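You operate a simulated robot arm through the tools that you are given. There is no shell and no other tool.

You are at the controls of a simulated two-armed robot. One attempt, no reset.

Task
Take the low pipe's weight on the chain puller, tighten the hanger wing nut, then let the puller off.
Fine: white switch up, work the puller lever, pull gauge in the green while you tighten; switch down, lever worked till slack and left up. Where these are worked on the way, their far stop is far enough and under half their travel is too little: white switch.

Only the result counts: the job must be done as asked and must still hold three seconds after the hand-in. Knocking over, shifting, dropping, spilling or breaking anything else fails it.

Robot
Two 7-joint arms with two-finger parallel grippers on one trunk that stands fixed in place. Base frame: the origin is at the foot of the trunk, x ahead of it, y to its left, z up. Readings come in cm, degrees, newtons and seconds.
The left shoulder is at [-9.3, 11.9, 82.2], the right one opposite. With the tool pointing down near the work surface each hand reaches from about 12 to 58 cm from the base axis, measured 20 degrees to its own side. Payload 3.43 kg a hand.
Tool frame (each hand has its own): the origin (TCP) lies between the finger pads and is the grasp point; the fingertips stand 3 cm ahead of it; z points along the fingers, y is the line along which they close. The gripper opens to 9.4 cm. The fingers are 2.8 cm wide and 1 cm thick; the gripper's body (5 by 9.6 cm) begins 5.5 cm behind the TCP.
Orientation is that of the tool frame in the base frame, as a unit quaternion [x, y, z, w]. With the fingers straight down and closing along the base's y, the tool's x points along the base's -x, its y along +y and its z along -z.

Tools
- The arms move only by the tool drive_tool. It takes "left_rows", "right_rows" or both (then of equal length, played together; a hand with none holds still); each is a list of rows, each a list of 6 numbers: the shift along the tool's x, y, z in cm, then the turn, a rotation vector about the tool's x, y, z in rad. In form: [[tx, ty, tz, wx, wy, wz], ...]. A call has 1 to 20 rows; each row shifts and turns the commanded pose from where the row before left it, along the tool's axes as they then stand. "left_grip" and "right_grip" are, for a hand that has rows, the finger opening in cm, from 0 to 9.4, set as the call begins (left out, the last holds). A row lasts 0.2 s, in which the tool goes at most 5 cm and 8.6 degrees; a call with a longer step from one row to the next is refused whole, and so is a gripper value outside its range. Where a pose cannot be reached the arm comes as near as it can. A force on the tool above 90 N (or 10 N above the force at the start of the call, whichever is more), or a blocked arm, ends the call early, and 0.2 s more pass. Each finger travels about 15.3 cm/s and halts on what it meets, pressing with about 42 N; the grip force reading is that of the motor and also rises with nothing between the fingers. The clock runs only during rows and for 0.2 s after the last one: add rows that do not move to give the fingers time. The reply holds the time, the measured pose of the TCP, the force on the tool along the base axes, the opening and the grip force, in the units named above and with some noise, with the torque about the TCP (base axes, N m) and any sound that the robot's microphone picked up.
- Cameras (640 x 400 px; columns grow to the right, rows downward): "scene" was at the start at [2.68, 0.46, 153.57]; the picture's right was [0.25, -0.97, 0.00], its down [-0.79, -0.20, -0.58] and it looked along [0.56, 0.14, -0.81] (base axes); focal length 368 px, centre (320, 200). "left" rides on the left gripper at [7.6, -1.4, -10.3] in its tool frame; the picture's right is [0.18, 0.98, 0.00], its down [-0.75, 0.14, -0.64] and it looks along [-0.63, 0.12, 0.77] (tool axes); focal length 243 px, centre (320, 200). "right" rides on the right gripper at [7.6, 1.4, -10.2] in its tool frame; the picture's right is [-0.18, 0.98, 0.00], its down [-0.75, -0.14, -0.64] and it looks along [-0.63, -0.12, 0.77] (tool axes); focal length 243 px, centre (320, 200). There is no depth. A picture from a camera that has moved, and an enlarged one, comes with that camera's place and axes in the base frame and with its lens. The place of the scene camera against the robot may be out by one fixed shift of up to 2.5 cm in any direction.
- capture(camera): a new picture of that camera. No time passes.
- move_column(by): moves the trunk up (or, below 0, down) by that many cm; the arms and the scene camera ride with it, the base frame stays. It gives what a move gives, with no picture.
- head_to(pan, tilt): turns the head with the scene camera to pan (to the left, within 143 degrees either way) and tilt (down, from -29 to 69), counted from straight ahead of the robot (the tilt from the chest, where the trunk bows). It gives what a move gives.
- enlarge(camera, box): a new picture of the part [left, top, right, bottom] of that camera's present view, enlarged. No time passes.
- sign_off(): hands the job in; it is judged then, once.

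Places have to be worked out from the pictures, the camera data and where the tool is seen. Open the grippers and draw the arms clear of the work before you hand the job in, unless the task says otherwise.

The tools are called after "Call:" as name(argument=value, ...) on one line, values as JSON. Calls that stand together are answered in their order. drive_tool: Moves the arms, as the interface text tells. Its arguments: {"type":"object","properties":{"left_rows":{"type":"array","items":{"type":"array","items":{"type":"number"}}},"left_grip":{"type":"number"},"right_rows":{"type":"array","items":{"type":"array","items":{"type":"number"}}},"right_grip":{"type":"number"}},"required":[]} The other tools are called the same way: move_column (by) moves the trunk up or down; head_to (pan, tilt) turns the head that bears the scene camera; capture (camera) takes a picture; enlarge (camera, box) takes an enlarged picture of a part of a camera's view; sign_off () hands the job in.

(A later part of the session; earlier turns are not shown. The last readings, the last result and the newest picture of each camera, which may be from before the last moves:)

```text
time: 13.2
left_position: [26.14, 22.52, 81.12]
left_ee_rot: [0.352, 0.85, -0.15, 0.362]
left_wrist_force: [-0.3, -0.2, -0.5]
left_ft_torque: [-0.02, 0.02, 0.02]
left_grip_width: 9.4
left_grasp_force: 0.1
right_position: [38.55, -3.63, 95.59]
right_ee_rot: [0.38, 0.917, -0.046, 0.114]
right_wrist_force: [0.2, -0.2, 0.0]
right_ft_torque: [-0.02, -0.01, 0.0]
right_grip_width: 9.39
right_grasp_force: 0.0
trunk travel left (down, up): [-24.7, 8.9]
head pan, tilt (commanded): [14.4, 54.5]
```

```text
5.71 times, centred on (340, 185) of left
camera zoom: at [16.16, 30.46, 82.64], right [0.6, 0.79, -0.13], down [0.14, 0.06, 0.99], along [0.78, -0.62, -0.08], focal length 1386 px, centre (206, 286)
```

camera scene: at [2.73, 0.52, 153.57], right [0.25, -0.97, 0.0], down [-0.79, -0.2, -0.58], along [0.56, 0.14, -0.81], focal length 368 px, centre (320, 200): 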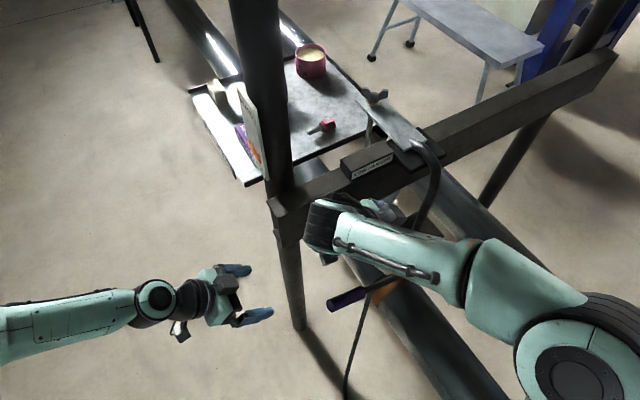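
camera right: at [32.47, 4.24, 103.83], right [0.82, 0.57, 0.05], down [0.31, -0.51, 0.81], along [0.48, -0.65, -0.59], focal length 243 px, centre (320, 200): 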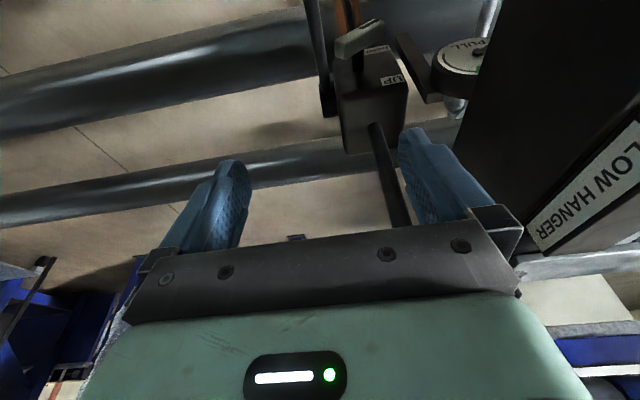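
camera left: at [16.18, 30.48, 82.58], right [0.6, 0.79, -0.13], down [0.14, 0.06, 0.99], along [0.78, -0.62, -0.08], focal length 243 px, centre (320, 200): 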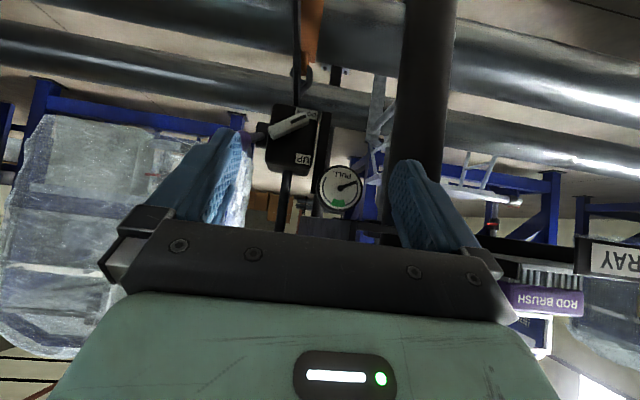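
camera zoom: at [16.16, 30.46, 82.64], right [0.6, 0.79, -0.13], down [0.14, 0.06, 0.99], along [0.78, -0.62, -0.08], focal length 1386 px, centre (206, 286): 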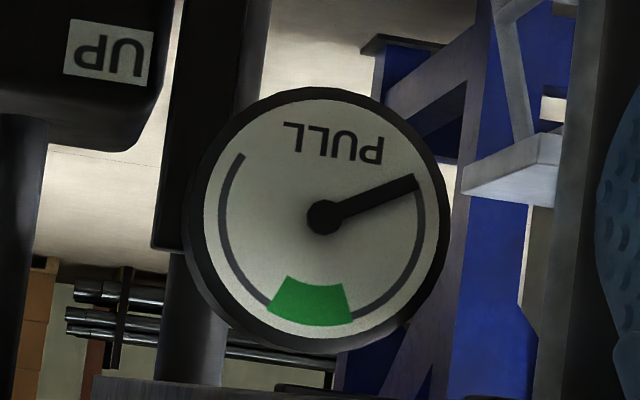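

The bar's front face is at about b = -34.5 along the beam (roughly [47, -2]), and its lower marked end is near z 63. I will push that end up from below with the left hand's closed fingers. First I level the tool and lower it at its present safe place.

Call:
drive_tool(left_rows=[[0, 0, 0, 0, -0.128, 0], [0, 0, 0, 0, -0.128, 0], [0, 0, 0, 0, -0.128, 0], [0, 0, 0, 0, -0.128, 0], [0, 0, 0, 0, -0.128, 0], [0, 0, 0, 0, -0.128, 0], [4.4, 0, 0, 0, 0, 0], [4.4, 0, 0, 0, 0, 0], [4.4, 0, 0, 0, 0, 0], [4.4, 0, 0, 0, 0, 0], [4.4, 0, 0, 0, 0, 0]], left_grip=0)

Call:
capture(camera="left")

Call:
capture(camera="scene")

```text
time: 15.6
left_position: [26.59, 25.52, 61.4]
left_ee_rot: [0.271, 0.653, -0.273, 0.652]
left_wrist_force: [-0.5, -0.2, -0.7]
left_ft_torque: [0.0, -0.01, -0.01]
left_grip_width: 0.0
left_grasp_force: 33.0
left hand out of reach, approached as far as the arm can: row 10, 11
right_position: [38.62, -3.63, 95.73]
right_ee_rot: [0.38, 0.917, -0.046, 0.114]
right_wrist_force: [-0.1, 0.1, 0.5]
right_ft_torque: [0.02, -0.01, 0.03]
right_grip_width: 9.41
right_grasp_force: 0.1
trunk travel left (down, up): [-24.7, 8.9]
head pan, tilt (commanded): [14.4, 54.5]
```

```text
taken
camera left: at [18.36, 31.63, 53.68], right [0.7, 0.69, -0.19], down [-0.35, 0.56, 0.75], along [0.63, -0.46, 0.63], focal length 243 px, centre (320, 200)
```

left: 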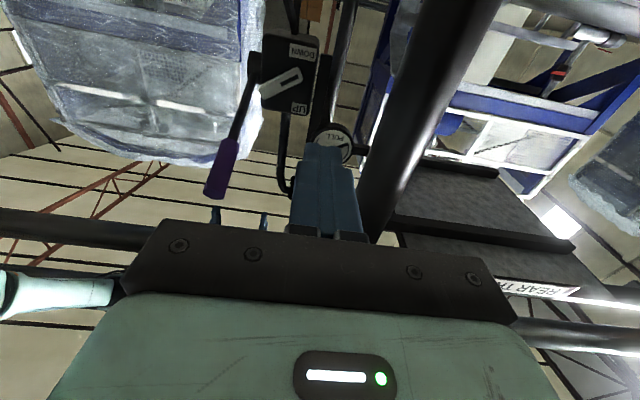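

```text
taken
camera scene: at [2.71, 0.47, 153.57], right [0.25, -0.97, 0.0], down [-0.79, -0.2, -0.58], along [0.56, 0.14, -0.81], focal length 368 px, centre (320, 200)
```

scene: 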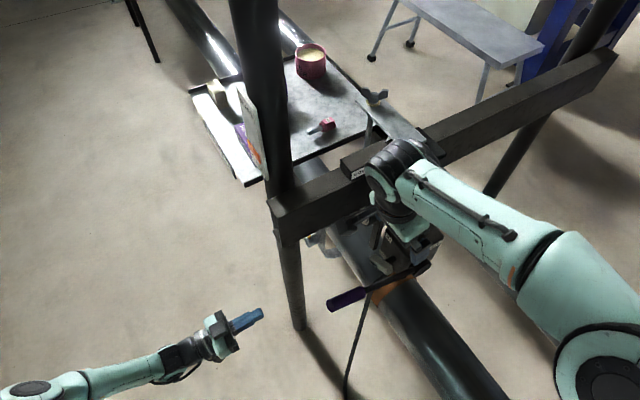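

The left tool is level at [26.6, 25.5, 61.4], fingers closed, and the path ahead along the beam direction looks clear. I advance 20 cm toward the switch, aligning sideways.

Call:
drive_tool(left_rows=[[0.3, -0.77, 4, 0, 0, 0], [0.3, -0.77, 4, 0, 0, 0], [0.3, -0.77, 4, 0, 0, 0], [0.3, -0.77, 4, 0, 0, 0], [0.3, -0.77, 4, 0, 0, 0]])

Call:
capture(camera="left")

Call:
capture(camera="right")

```text
time: 16.8
left_position: [41.59, 18.03, 65.49]
left_ee_rot: [0.272, 0.653, -0.275, 0.651]
left_wrist_force: [0.5, 0.7, -1.5]
left_ft_torque: [0.02, 0.04, -0.03]
left_grip_width: 0.02
left_grasp_force: 32.6
left hand out of reach, approached as far as the arm can: row 1, 2, 3, 4, 5
right_position: [38.5, -3.72, 95.78]
right_ee_rot: [0.38, 0.917, -0.047, 0.114]
right_wrist_force: [-0.4, -0.4, -0.6]
right_ft_torque: [0.01, -0.03, 0.0]
right_grip_width: 9.43
right_grasp_force: 0.1
trunk travel left (down, up): [-24.7, 8.9]
head pan, tilt (commanded): [14.4, 54.5]
```

```text
taken
camera left: at [33.25, 24.2, 57.83], right [0.7, 0.69, -0.19], down [-0.35, 0.56, 0.75], along [0.62, -0.46, 0.63], focal length 243 px, centre (320, 200)
```

left: 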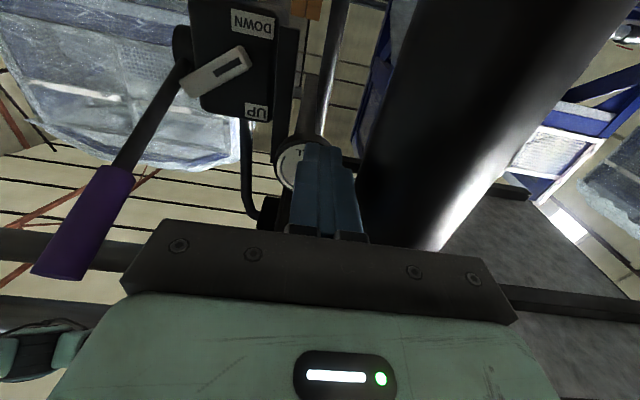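

```text
taken
camera right: at [32.49, 4.25, 103.8], right [0.82, 0.57, 0.05], down [0.3, -0.51, 0.81], along [0.48, -0.65, -0.59], focal length 243 px, centre (320, 200)
```

right: 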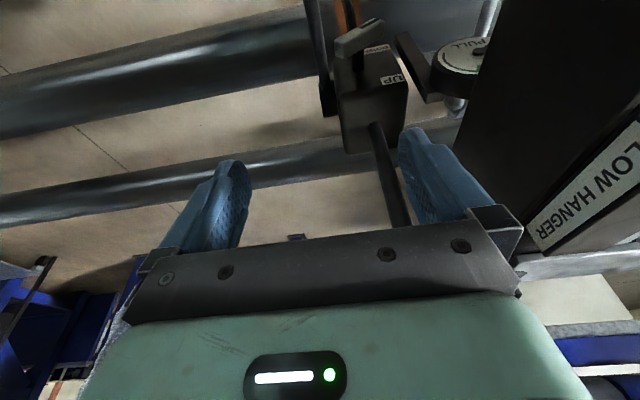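

The left arm could not follow: it drifted to [41.6, 18, 65.5], close to the post. I back it straight out and will use the right hand for the switch, pushing the near end of the bar down.

Call:
drive_tool(left_rows=[[0, 0, -4, 0, 0, 0], [0, 0, -4, 0, 0, 0], [0, 0, -4, 0, 0, 0], [0, 0, -4, 0, 0, 0], [-4, 0, 0, 0, 0, 0], [-4, 0, 0, 0, 0, 0], [-4, 0, 0, 0, 0, 0], [-3, 0, 0, 0, 0, 0]])

```text
time: 18.6
left_position: [30.08, 29.33, 80.51]
left_ee_rot: [0.27, 0.653, -0.271, 0.653]
left_wrist_force: [0.4, 0.6, -1.1]
left_ft_torque: [-0.01, 0.01, 0.0]
left_grip_width: 0.01
left_grasp_force: 33.6
right_position: [38.53, -3.64, 95.64]
right_ee_rot: [0.38, 0.917, -0.046, 0.114]
right_wrist_force: [-0.8, 0.3, 0.1]
right_ft_torque: [-0.01, -0.03, 0.0]
right_grip_width: 9.37
right_grasp_force: 0.0
trunk travel left (down, up): [-24.7, 8.9]
head pan, tilt (commanded): [14.4, 54.5]
```

The left hand is clear of the post. I return it to the gauge-watching pose, a little further back so the right hand has room.

Call:
drive_tool(left_rows=[[0, -1.9, -0.4, 0, 0.128, 0], [0, -1.9, -0.4, 0, 0.128, 0], [0, -1.9, -0.4, 0, 0.128, 0], [0, -1.9, -0.3, 0, 0.128, 0], [0, 0, 0, 0, 0.128, 0], [0, 0, 0, 0, 0.128, 0]])

Call:
capture(camera="left")

```text
time: 20.0
left_position: [23.77, 24.91, 80.87]
left_ee_rot: [0.352, 0.851, -0.15, 0.36]
left_wrist_force: [-0.5, 0.7, 1.0]
left_ft_torque: [-0.01, -0.01, 0.03]
left_grip_width: 0.0
left_grasp_force: 33.1
right_position: [38.6, -3.65, 95.78]
right_ee_rot: [0.379, 0.917, -0.047, 0.115]
right_wrist_force: [0.4, -0.4, -0.8]
right_ft_torque: [0.02, -0.03, -0.03]
right_grip_width: 9.41
right_grasp_force: 0.1
trunk travel left (down, up): [-24.7, 8.9]
head pan, tilt (commanded): [14.4, 54.5]
```

```text
taken
camera left: at [13.68, 32.81, 82.28], right [0.6, 0.79, -0.13], down [0.14, 0.06, 0.99], along [0.78, -0.62, -0.08], focal length 243 px, centre (320, 200)
```

left: 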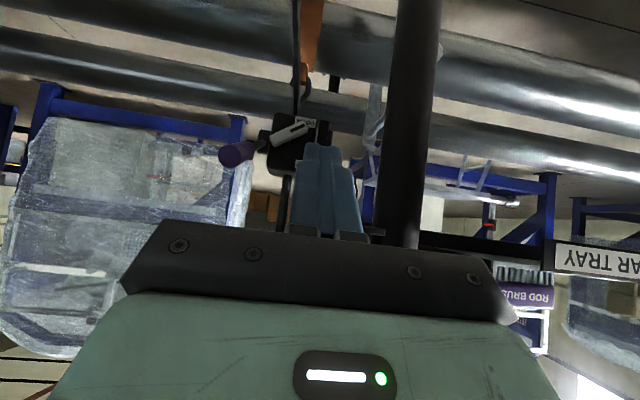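

With closed fingers the left view is blocked, so I open them. At the same time I close the right fingers, point that tool straight down and bring it above the near end of the switch bar.

Call:
drive_tool(left_rows=[[0, 0, 0, 0, 0, 0], [0, 0, 0, 0, 0, 0], [0, 0, 0, 0, 0, 0], [0, 0, 0, 0, 0, 0], [0, 0, 0, 0, 0, 0], [0, 0, 0, 0, 0, 0]], left_grip=9.4, right_rows=[[0, 0, 0, 0, 0.125, 0], [0, 0, 0, 0, 0.125, 0], [-1.43, 0.8, 3.95, 0, 0, 0], [-1.43, 0.8, 3.95, 0, 0, 0], [-1.43, 0.8, 3.95, 0, 0, 0], [-1.43, 0.8, 3.95, 0, 0, 0]], right_grip=0)

Call:
capture(camera="right")

Call:
enlarge(camera="left", box=[210, 60, 370, 200])

```text
time: 21.4
left_position: [23.68, 24.87, 80.72]
left_ee_rot: [0.351, 0.85, -0.151, 0.363]
left_wrist_force: [0.0, -1.0, -0.3]
left_ft_torque: [0.03, -0.02, 0.02]
left_grip_width: 9.39
left_grasp_force: 0.1
right_position: [44.89, -5.38, 79.91]
right_ee_rot: [0.382, 0.924, 0.003, 0.0]
right_wrist_force: [0.0, -0.5, 0.4]
right_ft_torque: [0.0, 0.0, 0.01]
right_grip_width: 0.0
right_grasp_force: 33.4
trunk travel left (down, up): [-24.7, 8.9]
head pan, tilt (commanded): [14.4, 54.5]
```

```text
taken
camera right: at [40.47, 0.91, 90.2], right [0.82, 0.57, 0.0], down [0.43, -0.63, 0.64], along [0.36, -0.53, -0.77], focal length 243 px, centre (320, 200)
```

right: 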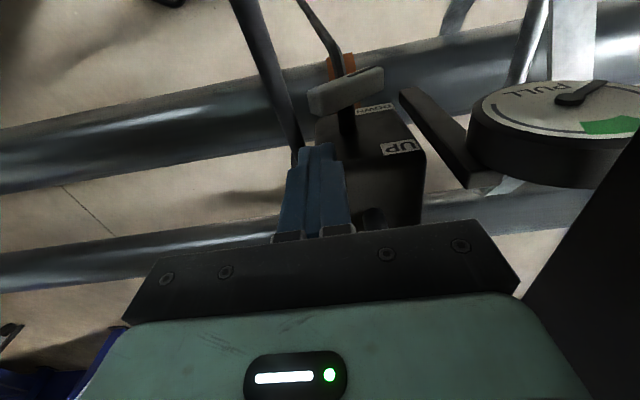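

```text
2.86 times, centred on (290, 130) of left
camera zoom: at [13.72, 32.87, 82.24], right [0.6, 0.79, -0.13], down [0.14, 0.06, 0.99], along [0.78, -0.62, -0.08], focal length 693 px, centre (406, 400)
```

zoom: 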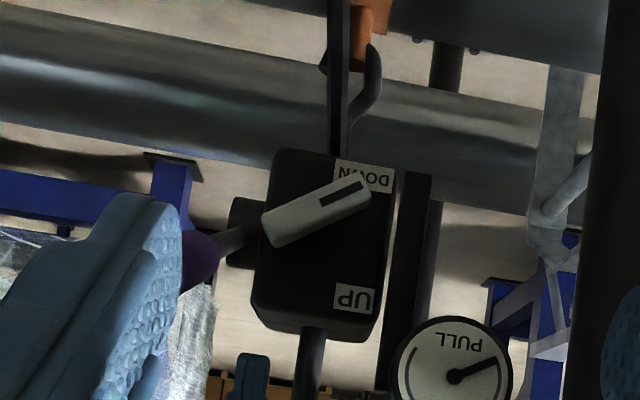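

The right fingers hang above the near end of the bar, and in the left view they line up over its last centimetre. I lower 6.9 cm to just above the bar and check both views.

Call:
drive_tool(right_rows=[[0, 0, 2.3, 0, 0, 0], [0, 0, 2.3, 0, 0, 0], [0, 0, 2.3, 0, 0, 0]])

Call:
enlarge(camera="left", box=[210, 80, 370, 190])

Call:
enlarge(camera="right", box=[220, 20, 420, 200])

```text
time: 22.2
left_position: [23.79, 25.01, 80.75]
left_ee_rot: [0.352, 0.85, -0.15, 0.362]
left_wrist_force: [-0.6, 0.5, 0.2]
left_ft_torque: [0.0, 0.02, 0.0]
left_grip_width: 9.41
left_grasp_force: 0.1
right_position: [44.84, -5.33, 73.0]
right_ee_rot: [0.382, 0.924, 0.002, -0.001]
right_wrist_force: [0.4, -0.4, -0.4]
right_ft_torque: [-0.03, -0.02, 0.03]
right_grip_width: 0.0
right_grasp_force: 33.2
trunk travel left (down, up): [-24.7, 8.9]
head pan, tilt (commanded): [14.4, 54.5]
```

```text
3.64 times, centred on (290, 135) of left
camera zoom: at [13.7, 32.87, 82.25], right [0.6, 0.79, -0.13], down [0.14, 0.06, 0.99], along [0.78, -0.62, -0.08], focal length 882 px, centre (429, 436)
```

zoom: 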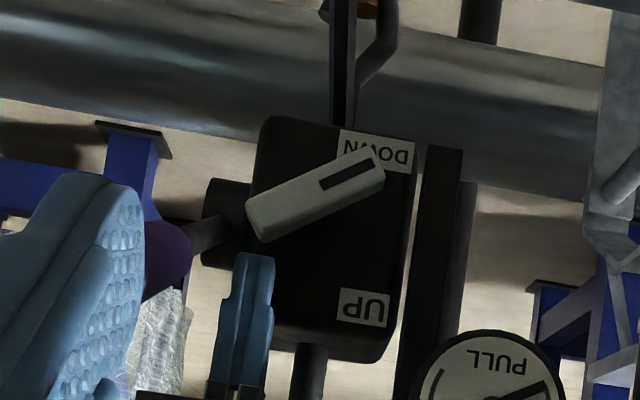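

```text
2.22 times, centred on (320, 110) of right
camera zoom: at [40.43, 1.0, 83.3], right [0.82, 0.57, 0.0], down [0.43, -0.63, 0.64], along [0.36, -0.53, -0.77], focal length 539 px, centre (320, 400)
```

zoom: 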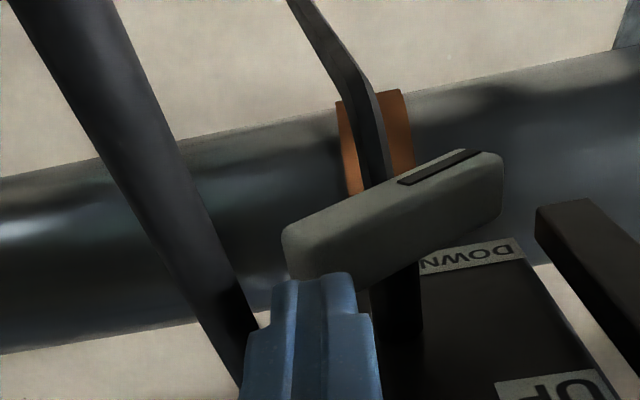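

The fingertips are about 1 cm above the near end of the bar and well placed. I push down gently, 3 cm in small steps.

Call:
drive_tool(right_rows=[[0, 0, 0.6, 0, 0, 0], [0, 0, 0.6, 0, 0, 0], [0, 0, 0.6, 0, 0, 0], [0, 0, 0.6, 0, 0, 0], [0, 0, 0.6, 0, 0, 0]])

Call:
enlarge(camera="left", box=[210, 80, 370, 190])

Call:
enlarge(camera="right", box=[220, 20, 420, 200])

```text
time: 23.4
left_position: [23.6, 24.82, 80.72]
left_ee_rot: [0.351, 0.85, -0.15, 0.362]
left_wrist_force: [-0.2, 0.3, 0.3]
left_ft_torque: [0.0, 0.03, 0.03]
left_grip_width: 9.42
left_grasp_force: 0.1
right_position: [44.76, -5.39, 69.99]
right_ee_rot: [0.383, 0.924, 0.001, -0.001]
right_wrist_force: [-4.0, -4.1, -0.1]
right_ft_torque: [0.26, -0.26, 0.0]
right_grip_width: 0.0
right_grasp_force: 32.8
trunk travel left (down, up): [-24.7, 8.9]
head pan, tilt (commanded): [14.4, 54.5]
```

```text
3.64 times, centred on (290, 135) of left
camera zoom: at [13.67, 32.84, 82.26], right [0.6, 0.79, -0.13], down [0.14, 0.06, 0.99], along [0.78, -0.62, -0.08], focal length 882 px, centre (429, 436)
```

zoom: 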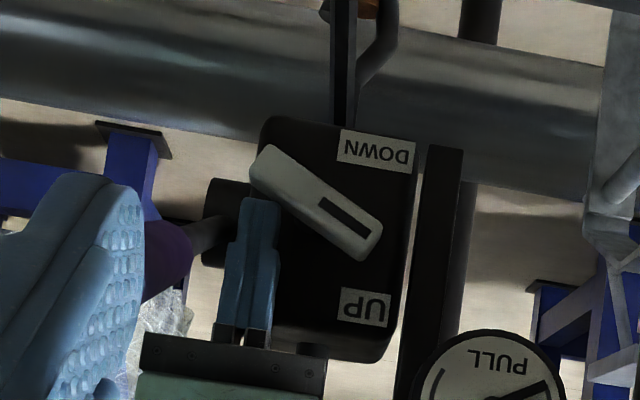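

```text
2.22 times, centred on (320, 110) of right
camera zoom: at [40.36, 0.9, 80.24], right [0.83, 0.56, 0.0], down [0.43, -0.63, 0.64], along [0.36, -0.53, -0.77], focal length 539 px, centre (320, 400)
```

zoom: 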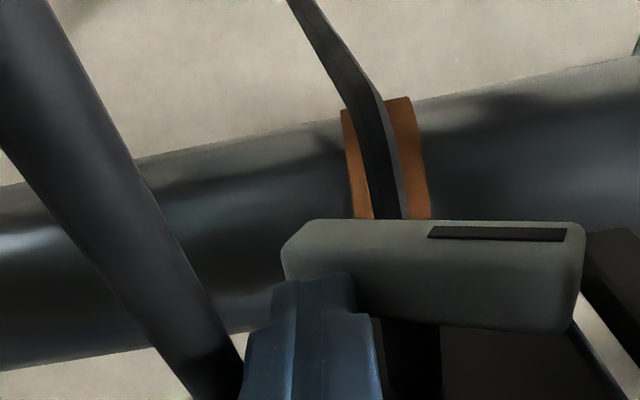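

The bar has turned past the middle toward UP, by about 24° against -31° before, with little force. I push on a little further to reach its stop.

Call:
drive_tool(right_rows=[[0, 0, 0.4, 0, 0, 0], [0, 0, 0.4, 0, 0, 0], [0, 0, 0.4, 0, 0, 0], [0, 0, 0, 0, 0, 0]])

Call:
enlarge(camera="left", box=[210, 80, 370, 190])

Call:
enlarge(camera="right", box=[220, 20, 420, 200])

```text
time: 24.4
left_position: [23.31, 24.97, 81.02]
left_ee_rot: [0.352, 0.849, -0.149, 0.365]
left_wrist_force: [0.6, -0.1, -0.3]
left_ft_torque: [-0.01, 0.03, -0.01]
left_grip_width: 9.4
left_grasp_force: 0.1
right_position: [44.76, -5.53, 69.74]
right_ee_rot: [0.383, 0.924, 0.004, 0.004]
right_wrist_force: [-23.1, -16.4, 73.9]
right_ft_torque: [0.25, 0.48, 0.22]
right_grip_width: 0.0
right_grasp_force: 32.7
trunk travel left (down, up): [-24.7, 8.9]
head pan, tilt (commanded): [14.4, 54.5]
```

```text
3.64 times, centred on (290, 135) of left
camera zoom: at [13.28, 32.81, 82.38], right [0.61, 0.79, -0.13], down [0.14, 0.06, 0.99], along [0.78, -0.62, -0.07], focal length 882 px, centre (429, 436)
```

zoom: 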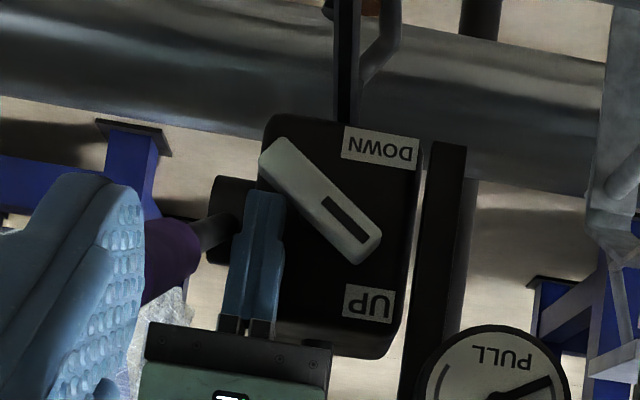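

```text
2.22 times, centred on (320, 110) of right
camera zoom: at [40.18, 0.85, 79.91], right [0.83, 0.56, 0.01], down [0.42, -0.64, 0.64], along [0.37, -0.53, -0.76], focal length 539 px, centre (320, 400)
```

zoom: 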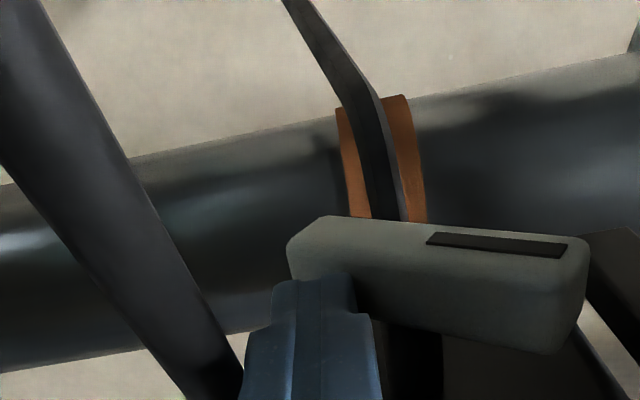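

The reading jumped to 74 N at z 69.7 and the bar now stands about 36° toward UP, so the switch is at its upper stop. I raise the right hand clear and move it above the purple lever handle with the fingers opening.

Call:
drive_tool(right_rows=[[0, 0, -0.8, 0, 0, 0], [0, 0, -3, 0, 0, 0], [0, 0, -4, 0, 0, 0], [0, 0, -4, 0, 0, 0], [0, 0, -4, 0, 0, 0], [0, 0, -4, 0, 0, 0], [4, -0.8, 0, 0, 0, 0], [4, -0.8, 0, 0, 0, 0], [4, -0.8, 0, 0, 0, 0]])

Call:
capture(camera="right")

Call:
capture(camera="scene")

Call:
capture(camera="left")

```text
time: 26.4
left_position: [23.52, 25.04, 80.71]
left_ee_rot: [0.352, 0.85, -0.151, 0.363]
left_wrist_force: [-0.4, 0.3, 0.2]
left_ft_torque: [0.0, -0.04, 0.04]
left_grip_width: 9.38
left_grasp_force: 0.0
right_position: [34.62, 1.39, 88.63]
right_ee_rot: [0.382, 0.924, 0.001, 0.0]
right_wrist_force: [-0.1, -0.3, -0.3]
right_ft_torque: [0.01, -0.02, -0.01]
right_grip_width: 0.0
right_grasp_force: 33.4
trunk travel left (down, up): [-24.7, 8.9]
head pan, tilt (commanded): [14.4, 54.5]
```

```text
taken
camera right: at [30.13, 7.75, 98.88], right [0.82, 0.57, 0.0], down [0.43, -0.63, 0.64], along [0.36, -0.53, -0.77], focal length 243 px, centre (320, 200)
```

right: 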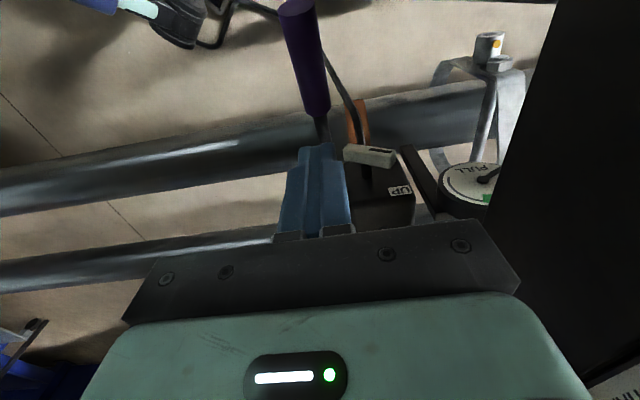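

```text
taken
camera scene: at [2.62, 0.5, 153.57], right [0.25, -0.97, 0.0], down [-0.79, -0.2, -0.58], along [0.56, 0.14, -0.81], focal length 368 px, centre (320, 200)
```

scene: 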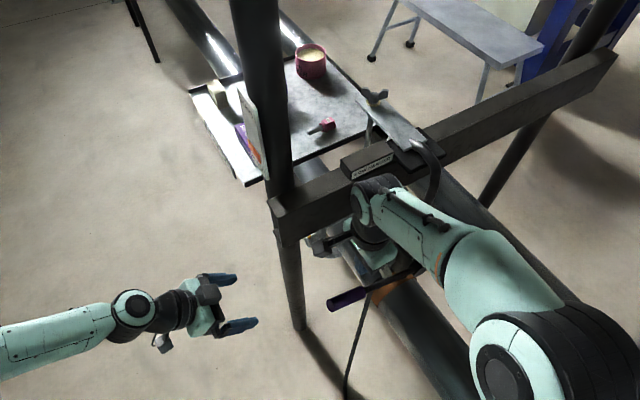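

```text
taken
camera left: at [13.65, 32.89, 82.24], right [0.6, 0.79, -0.13], down [0.14, 0.06, 0.99], along [0.78, -0.62, -0.08], focal length 243 px, centre (320, 200)
```

left: 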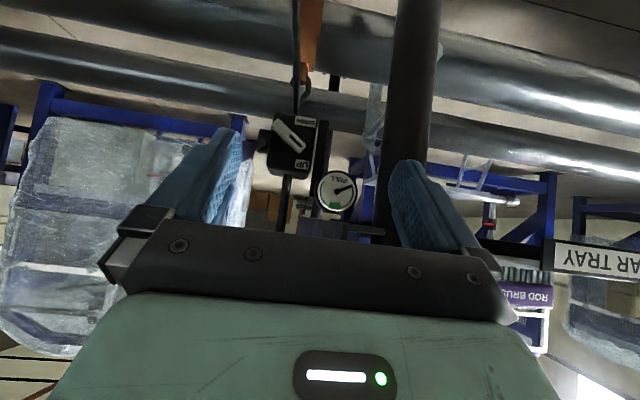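

The handle spans roughly b -16 to -25 at p -25, z near 75. I open the right fingers to 6 cm, shift over it and descend to straddle it.

Call:
drive_tool(right_rows=[[3.5, 0.2, 0, 0, 0, 0], [0, 0, 4, 0, 0, 0], [0, 0, 4, 0, 0, 0], [0, 0, 4, 0, 0, 0]], right_grip=6)

Call:
capture(camera="right")

Call:
capture(camera="left")

```text
time: 27.4
left_position: [23.8, 25.02, 80.76]
left_ee_rot: [0.352, 0.85, -0.15, 0.362]
left_wrist_force: [0.1, -0.8, 0.3]
left_ft_torque: [-0.01, 0.03, -0.03]
left_grip_width: 9.41
left_grasp_force: 0.1
right_position: [32.27, 4.09, 76.62]
right_ee_rot: [0.382, 0.924, 0.001, 0.0]
right_wrist_force: [0.2, 0.5, 0.5]
right_ft_torque: [-0.02, 0.04, 0.01]
right_grip_width: 6.0
right_grasp_force: 0.0
trunk travel left (down, up): [-24.7, 8.9]
head pan, tilt (commanded): [14.4, 54.5]
```

```text
taken
camera right: at [27.82, 10.36, 86.87], right [0.83, 0.56, 0.0], down [0.43, -0.63, 0.64], along [0.36, -0.53, -0.77], focal length 243 px, centre (320, 200)
```

right: 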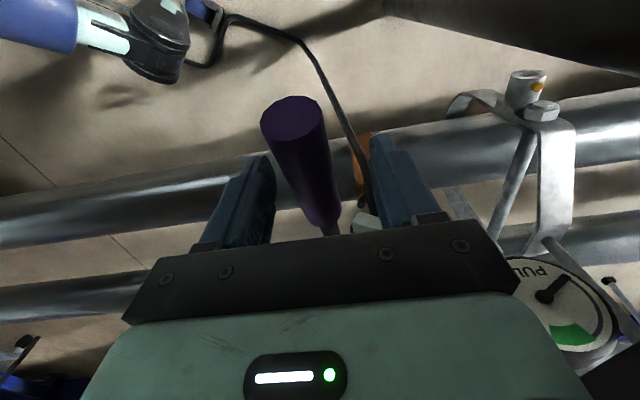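

```text
taken
camera left: at [13.72, 32.87, 82.24], right [0.6, 0.79, -0.13], down [0.14, 0.06, 0.99], along [0.78, -0.62, -0.08], focal length 243 px, centre (320, 200)
```

left: 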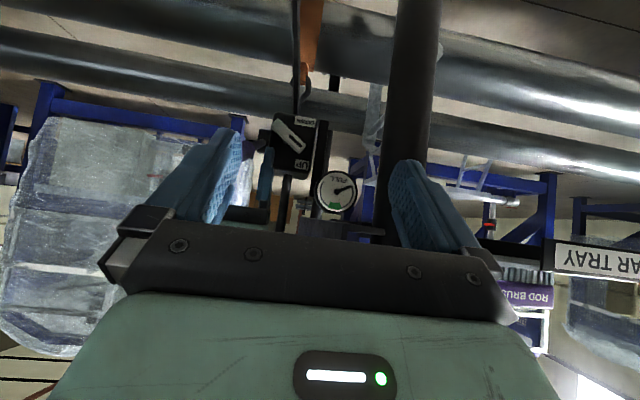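

The handle sits between the right fingers. I lower 1 cm more and close on it.

Call:
drive_tool(right_rows=[[0, 0, 1, 0, 0, 0]])

Call:
drive_tool(right_rows=[[0, 0, 0, 0, 0, 0], [0, 0, 0, 0, 0, 0], [0, 0, 0, 0, 0, 0]], right_grip=0)

Call:
capture(camera="right")

```text
time: 27.8
left_position: [23.71, 25.05, 80.67]
left_ee_rot: [0.351, 0.85, -0.15, 0.362]
left_wrist_force: [0.2, -0.5, -0.1]
left_ft_torque: [0.01, -0.01, 0.01]
left_grip_width: 9.41
left_grasp_force: 0.0
right_position: [32.21, 4.14, 75.67]
right_ee_rot: [0.382, 0.924, 0.001, -0.001]
right_wrist_force: [-0.6, -0.7, 0.9]
right_ft_torque: [-0.02, -0.01, -0.01]
right_grip_width: 6.01
right_grasp_force: 0.0
trunk travel left (down, up): [-24.7, 8.9]
head pan, tilt (commanded): [14.4, 54.5]
```

```text
time: 28.6
left_position: [23.62, 24.88, 80.78]
left_ee_rot: [0.352, 0.85, -0.149, 0.362]
left_wrist_force: [-0.3, -0.3, 0.3]
left_ft_torque: [-0.02, -0.01, 0.01]
left_grip_width: 9.42
left_grasp_force: 0.0
right_position: [31.79, 3.7, 75.49]
right_ee_rot: [0.382, 0.924, -0.004, -0.004]
right_wrist_force: [-20.2, -19.8, -4.9]
right_ft_torque: [0.47, 0.53, 0.4]
right_grip_width: 3.18
right_grasp_force: 45.3
trunk travel left (down, up): [-24.7, 8.9]
head pan, tilt (commanded): [14.4, 54.5]
```

```text
taken
camera right: at [27.49, 10.05, 85.79], right [0.82, 0.56, -0.01], down [0.44, -0.63, 0.64], along [0.35, -0.53, -0.77], focal length 243 px, centre (320, 200)
```

right: 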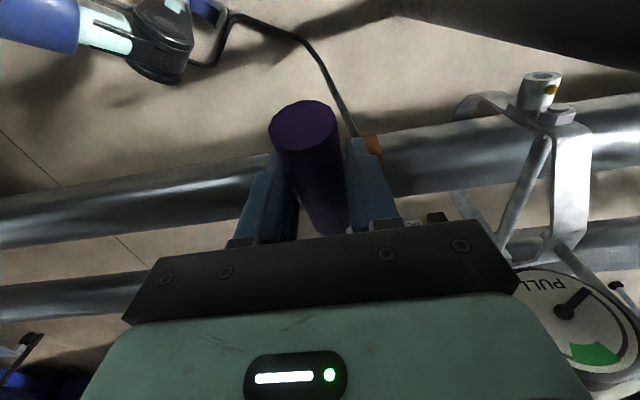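

The grip holds at 3.2 cm, with a sideways load that I relieve by 0.5 cm. I then swing the lever down along its arc to feel the stroke.

Call:
drive_tool(right_rows=[[0, -0.5, 0, 0, 0, 0], [0.45, 0, 1.75, 0, 0, 0], [0.45, 0, 1.75, 0, 0, 0], [0.18, 0, 2.05, 0, 0, 0], [0.18, 0, 2.05, 0, 0, 0]])

Call:
capture(camera="right")

Call:
enlarge(camera="left", box=[240, 90, 390, 230])

```text
time: 29.8
left_position: [23.68, 25.09, 80.78]
left_ee_rot: [0.353, 0.85, -0.151, 0.362]
left_wrist_force: [0.3, 0.5, -0.1]
left_ft_torque: [0.02, 0.0, -0.01]
left_grip_width: 9.39
left_grasp_force: 0.1
right_position: [30.81, 4.7, 68.03]
right_ee_rot: [0.382, 0.924, 0.001, 0.0]
right_wrist_force: [-16.9, -2.2, 6.5]
right_ft_torque: [-1.02, -0.69, -0.08]
right_grip_width: 3.23
right_grasp_force: 45.1
trunk travel left (down, up): [-24.7, 8.9]
head pan, tilt (commanded): [14.4, 54.5]
```

```text
taken
camera right: at [26.41, 10.95, 78.31], right [0.82, 0.57, 0.0], down [0.43, -0.63, 0.64], along [0.36, -0.53, -0.77], focal length 243 px, centre (320, 200)
```

right: 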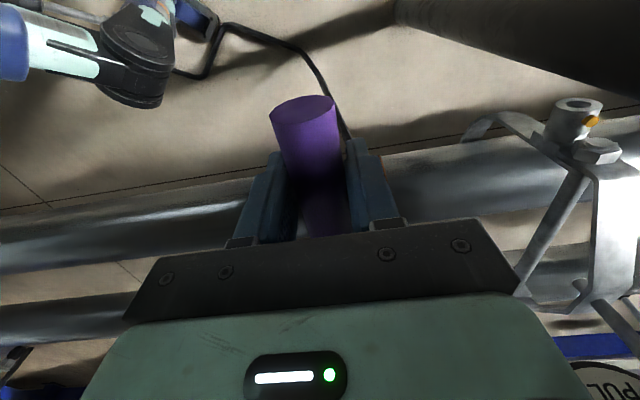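

```text
2.86 times, centred on (315, 160) of left
camera zoom: at [13.57, 32.86, 82.27], right [0.6, 0.79, -0.13], down [0.14, 0.06, 0.99], along [0.78, -0.62, -0.07], focal length 693 px, centre (334, 314)
```

zoom: 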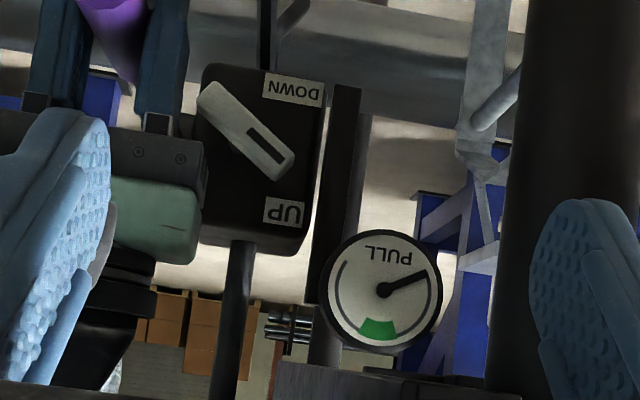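

The lever follows down with small forces, now about level. I continue the downstroke.

Call:
drive_tool(right_rows=[[-0.18, -0.1, 2.05, 0, -0.04, 0], [-0.18, -0.1, 2.05, 0, -0.04, 0], [-0.53, -0.1, 1.98, 0, -0.04, 0], [-0.53, 0, 1.98, 0, -0.04, 0]])

Call:
enlarge(camera="left", box=[240, 90, 390, 230])

Call:
capture(camera="right")

```text
time: 30.8
left_position: [23.58, 25.01, 80.79]
left_ee_rot: [0.351, 0.85, -0.15, 0.363]
left_wrist_force: [0.9, 0.4, 0.8]
left_ft_torque: [0.01, -0.01, -0.01]
left_grip_width: 9.38
left_grasp_force: 0.1
right_position: [32.29, 3.23, 60.25]
right_ee_rot: [0.38, 0.921, -0.027, 0.075]
right_wrist_force: [-18.7, 6.2, 35.5]
right_ft_torque: [-0.15, -0.36, -0.05]
right_grip_width: 3.22
right_grasp_force: 44.8
trunk travel left (down, up): [-24.7, 8.9]
head pan, tilt (commanded): [14.4, 54.5]
```

```text
2.86 times, centred on (315, 160) of left
camera zoom: at [13.55, 32.92, 82.26], right [0.6, 0.79, -0.13], down [0.14, 0.06, 0.99], along [0.78, -0.62, -0.07], focal length 693 px, centre (334, 314)
```

zoom: 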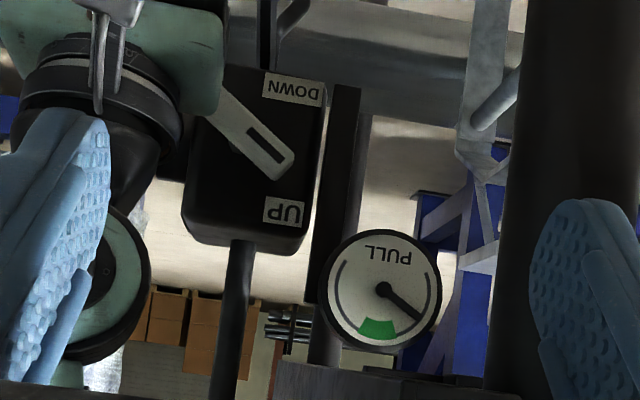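

```text
taken
camera right: at [26.69, 10.6, 69.14], right [0.82, 0.57, 0.04], down [0.35, -0.56, 0.75], along [0.45, -0.61, -0.66], focal length 243 px, centre (320, 200)
```

right: 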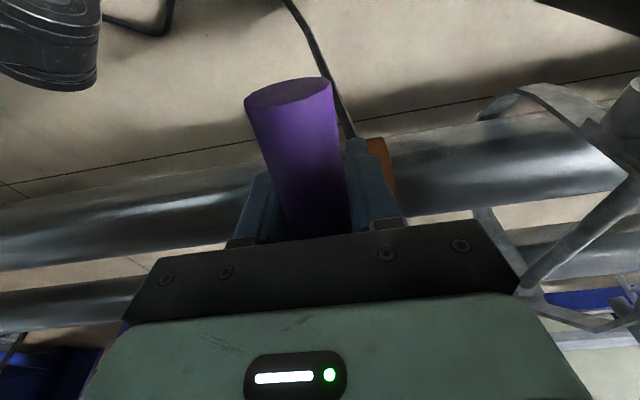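

The needle has moved well round toward the green and the tool feels about 35 N. I continue the downstroke by about 10° and read the gauge again.

Call:
drive_tool(right_rows=[[-0.56, 0, 1.98, 0, -0.04, 0], [-0.6, 0, 1.95, 0, -0.04, 0]])

Call:
enlarge(camera="left", box=[240, 90, 390, 230])

```text
time: 31.3
left_position: [23.34, 24.97, 80.85]
left_ee_rot: [0.352, 0.85, -0.15, 0.362]
left_wrist_force: [-0.1, -0.3, 0.7]
left_ft_torque: [-0.01, 0.01, -0.01]
left_grip_width: 9.4
left_grasp_force: 0.0
right_position: [32.86, 2.67, 58.56]
right_ee_rot: [0.381, 0.919, -0.036, 0.095]
right_wrist_force: [-26.0, -5.0, 53.3]
right_ft_torque: [0.83, 0.38, 0.18]
right_grip_width: 3.23
right_grasp_force: 44.8
trunk travel left (down, up): [-24.7, 8.9]
head pan, tilt (commanded): [14.4, 54.5]
stopped in row 2 (right hand): the force on the tool passed its limit at 125 N (the readings are from after the stop); the commanded pose is now the measured one
```

```text
2.86 times, centred on (315, 160) of left
camera zoom: at [13.45, 32.79, 82.32], right [0.6, 0.79, -0.13], down [0.14, 0.06, 0.99], along [0.78, -0.62, -0.07], focal length 693 px, centre (334, 314)
```

zoom: 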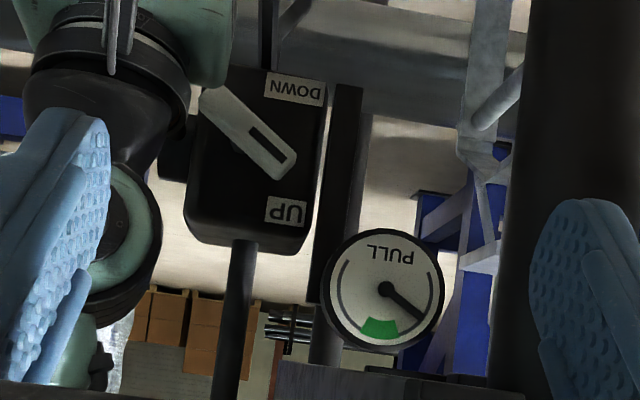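

The lever met its lower stop at about -24°, with the needle at about 40° where green begins near 72°. I bring the lever back up along its arc for a second stroke.

Call:
drive_tool(right_rows=[[0.5, 0, -3.73, 0, 0.068, 0], [0.16, 0, -4.01, 0, 0.068, 0], [-0.27, 0, -3.99, 0, 0.068, 0], [-0.35, 0, -1.98, 0, 0, 0], [-0.35, 0, -1.98, 0, 0, 0]])

Call:
enlarge(camera="left", box=[240, 90, 390, 230])

Call:
capture(camera="right")

```text
time: 32.5
left_position: [23.77, 25.03, 80.71]
left_ee_rot: [0.351, 0.851, -0.15, 0.362]
left_wrist_force: [-1.3, -0.3, 0.2]
left_ft_torque: [0.0, -0.02, 0.02]
left_grip_width: 9.41
left_grasp_force: 0.0
right_position: [31.96, 3.57, 73.6]
right_ee_rot: [0.381, 0.925, 0.001, -0.003]
right_wrist_force: [5.2, 2.4, -39.2]
right_ft_torque: [-0.12, 0.19, -0.32]
right_grip_width: 3.23
right_grasp_force: 45.5
trunk travel left (down, up): [-24.7, 8.9]
head pan, tilt (commanded): [14.4, 54.5]
```

```text
2.86 times, centred on (315, 160) of left
camera zoom: at [13.78, 32.89, 82.2], right [0.6, 0.79, -0.14], down [0.14, 0.06, 0.99], along [0.78, -0.62, -0.08], focal length 693 px, centre (334, 314)
```

zoom: 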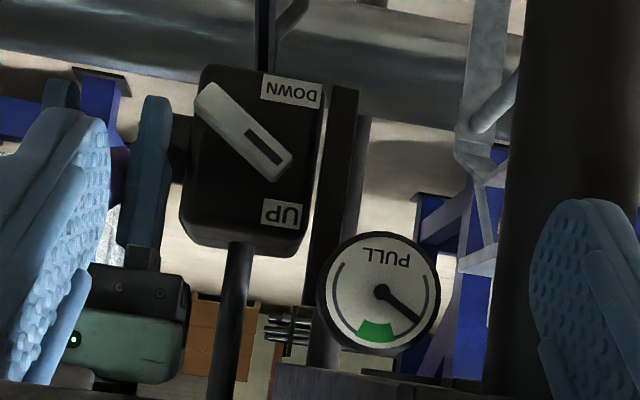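

```text
taken
camera right: at [27.49, 9.86, 83.93], right [0.82, 0.57, 0.0], down [0.44, -0.63, 0.64], along [0.36, -0.53, -0.77], focal length 243 px, centre (320, 200)
```

right: 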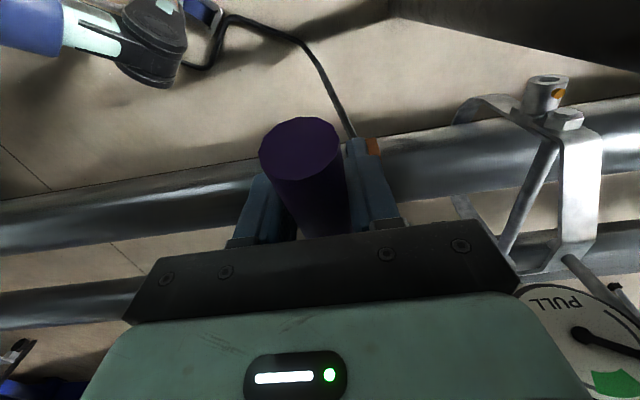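

The needle held on the way up, so the ratchet works. I raise the rest of the way to the start height.

Call:
drive_tool(right_rows=[[-0.25, 0, -0.8, 0, 0, 0], [-0.25, 0, -0.7, 0, 0, 0]])

Call:
capture(camera="right")

```text
time: 33.1
left_position: [23.69, 25.01, 80.78]
left_ee_rot: [0.352, 0.85, -0.151, 0.362]
left_wrist_force: [-0.6, 0.2, 0.5]
left_ft_torque: [0.02, -0.05, -0.01]
left_grip_width: 9.41
left_grasp_force: 0.0
right_position: [32.15, 3.3, 75.22]
right_ee_rot: [0.38, 0.925, 0.0, -0.002]
right_wrist_force: [-14.0, 9.6, -34.1]
right_ft_torque: [-0.14, -0.21, 0.06]
right_grip_width: 3.21
right_grasp_force: 45.5
trunk travel left (down, up): [-24.7, 8.9]
head pan, tilt (commanded): [14.4, 54.5]
```

```text
taken
camera right: at [27.76, 9.58, 85.47], right [0.82, 0.57, 0.0], down [0.44, -0.63, 0.64], along [0.36, -0.53, -0.77], focal length 243 px, centre (320, 200)
```

right: 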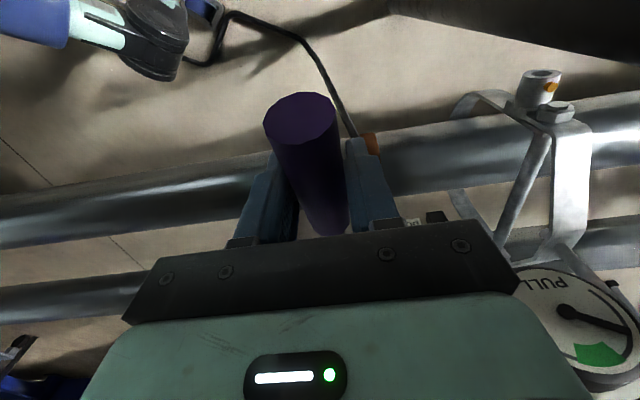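

The lever is back at its start height and the needle still holds. I begin the second downstroke to about level, then read the gauge.

Call:
drive_tool(right_rows=[[0.4, 0, 1.6, 0, 0, 0], [0.4, 0, 1.6, 0, 0, 0], [0.17, 0, 2.0, 0, 0, 0], [0.17, 0, 2.0, 0, 0, 0]])

Call:
enlarge(camera="left", box=[240, 90, 390, 230])

```text
time: 34.1
left_position: [23.46, 25.08, 80.73]
left_ee_rot: [0.352, 0.85, -0.15, 0.362]
left_wrist_force: [0.3, -0.4, -0.6]
left_ft_torque: [-0.01, -0.02, -0.02]
left_grip_width: 9.42
left_grasp_force: 0.1
right_position: [31.6, 3.98, 68.19]
right_ee_rot: [0.382, 0.924, 0.002, 0.001]
right_wrist_force: [-21.5, 5.9, 6.2]
right_ft_torque: [-0.94, -0.57, -0.14]
right_grip_width: 3.24
right_grasp_force: 45.4
trunk travel left (down, up): [-24.7, 8.9]
head pan, tilt (commanded): [14.4, 54.5]
```

```text
2.86 times, centred on (315, 160) of left
camera zoom: at [13.54, 32.89, 82.26], right [0.6, 0.79, -0.13], down [0.14, 0.06, 0.99], along [0.78, -0.62, -0.07], focal length 693 px, centre (334, 314)
```

zoom: 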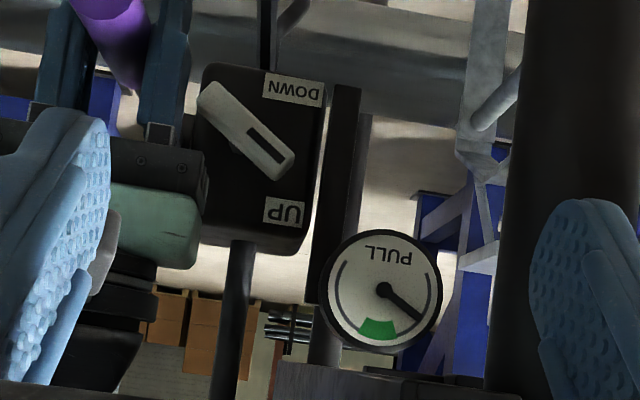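

The needle still stands at 40° with the lever level; the gain seems to come low in the stroke. I continue down to about -20°.

Call:
drive_tool(right_rows=[[-0.18, 0, 2.0, 0, -0.04, 0], [-0.18, 0, 2.0, 0, -0.04, 0], [-0.4, 0, 1.9, 0, -0.04, 0], [-0.4, 0, 1.5, 0, -0.04, 0]])

Call:
enlarge(camera="left", box=[240, 90, 390, 230])

```text
time: 35.1
left_position: [23.52, 24.9, 80.76]
left_ee_rot: [0.352, 0.849, -0.151, 0.364]
left_wrist_force: [-0.2, -0.1, 0.3]
left_ft_torque: [-0.03, -0.02, 0.03]
left_grip_width: 9.4
left_grasp_force: 0.1
right_position: [32.75, 2.7, 60.99]
right_ee_rot: [0.381, 0.921, -0.029, 0.076]
right_wrist_force: [-29.1, 1.8, 34.0]
right_ft_torque: [0.23, -0.58, 0.12]
right_grip_width: 3.19
right_grasp_force: 44.5
trunk travel left (down, up): [-24.7, 8.9]
head pan, tilt (commanded): [14.4, 54.5]
```

```text
2.86 times, centred on (315, 160) of left
camera zoom: at [13.49, 32.88, 82.29], right [0.6, 0.79, -0.13], down [0.14, 0.06, 0.99], along [0.78, -0.62, -0.07], focal length 693 px, centre (334, 314)
```

zoom: 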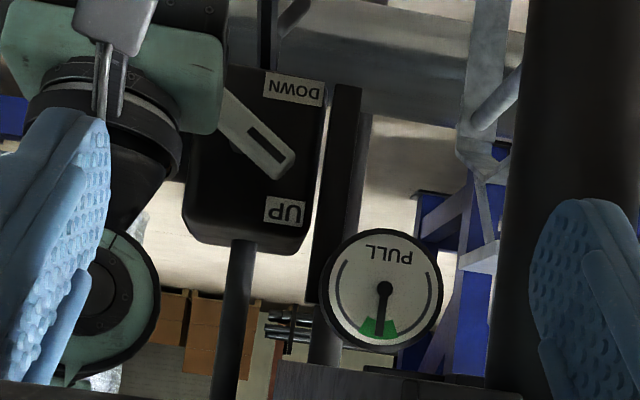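

The needle now stands in the middle of the green. I bring the lever back up and let go of it.

Call:
drive_tool(right_rows=[[0.33, 0, -3.6, 0, 0.053, 0], [-0.07, 0, -3.51, 0, 0.053, 0], [-0.51, 0, -3.88, 0, 0.054, 0], [-0.45, 0, -1.6, 0, 0, 0], [-0.45, 0, -1.6, 0, 0, 0]])

Call:
enlarge(camera="left", box=[240, 90, 390, 230])

Call:
capture(camera="right")

```text
time: 36.3
left_position: [23.9, 25.1, 80.71]
left_ee_rot: [0.351, 0.851, -0.151, 0.361]
left_wrist_force: [-0.2, -0.3, 0.6]
left_ft_torque: [-0.03, 0.02, 0.0]
left_grip_width: 9.39
left_grasp_force: 0.1
right_position: [32.48, 2.95, 74.71]
right_ee_rot: [0.381, 0.925, 0.001, -0.003]
right_wrist_force: [0.5, 1.2, -38.0]
right_ft_torque: [-0.3, -0.12, -0.25]
right_grip_width: 3.22
right_grasp_force: 45.2
trunk travel left (down, up): [-24.7, 8.9]
head pan, tilt (commanded): [14.4, 54.5]
```

```text
2.86 times, centred on (315, 160) of left
camera zoom: at [13.76, 32.88, 82.21], right [0.6, 0.79, -0.14], down [0.14, 0.06, 0.99], along [0.78, -0.62, -0.08], focal length 693 px, centre (334, 314)
```

zoom: 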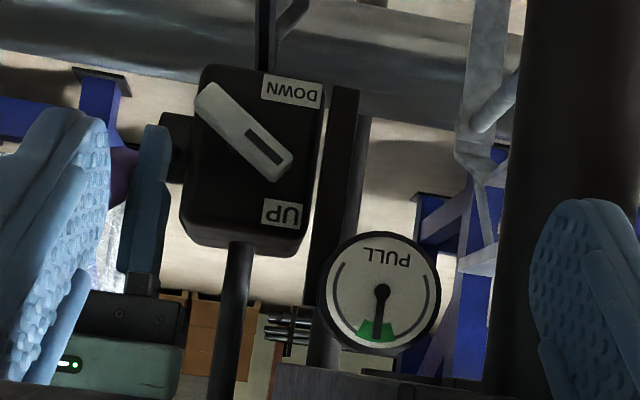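

```text
taken
camera right: at [28.11, 9.23, 85.06], right [0.82, 0.57, 0.0], down [0.44, -0.63, 0.64], along [0.36, -0.52, -0.77], focal length 243 px, centre (320, 200)
```

right: 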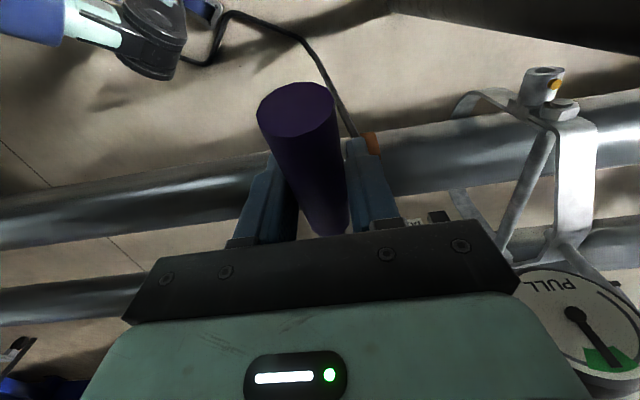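

The gauge stays in the green with the lever up, but the tool still feels 38 N downward. Before letting go I ease down 0.4 cm to see whether that is friction or a lever that wants to fall.

Call:
drive_tool(right_rows=[[0.1, 0, 0.4, 0, 0, 0], [0, 0, 0, 0, 0, 0]])

```text
time: 36.9
left_position: [23.64, 25.01, 80.77]
left_ee_rot: [0.353, 0.85, -0.151, 0.362]
left_wrist_force: [-0.7, -0.8, -0.2]
left_ft_torque: [0.02, 0.03, 0.0]
left_grip_width: 9.39
left_grasp_force: 0.0
right_position: [32.67, 2.88, 74.7]
right_ee_rot: [0.381, 0.925, 0.004, 0.0]
right_wrist_force: [-19.6, -1.1, 7.4]
right_ft_torque: [-0.57, -0.01, -0.44]
right_grip_width: 3.2
right_grasp_force: 44.1
trunk travel left (down, up): [-24.7, 8.9]
head pan, tilt (commanded): [14.4, 54.5]
```

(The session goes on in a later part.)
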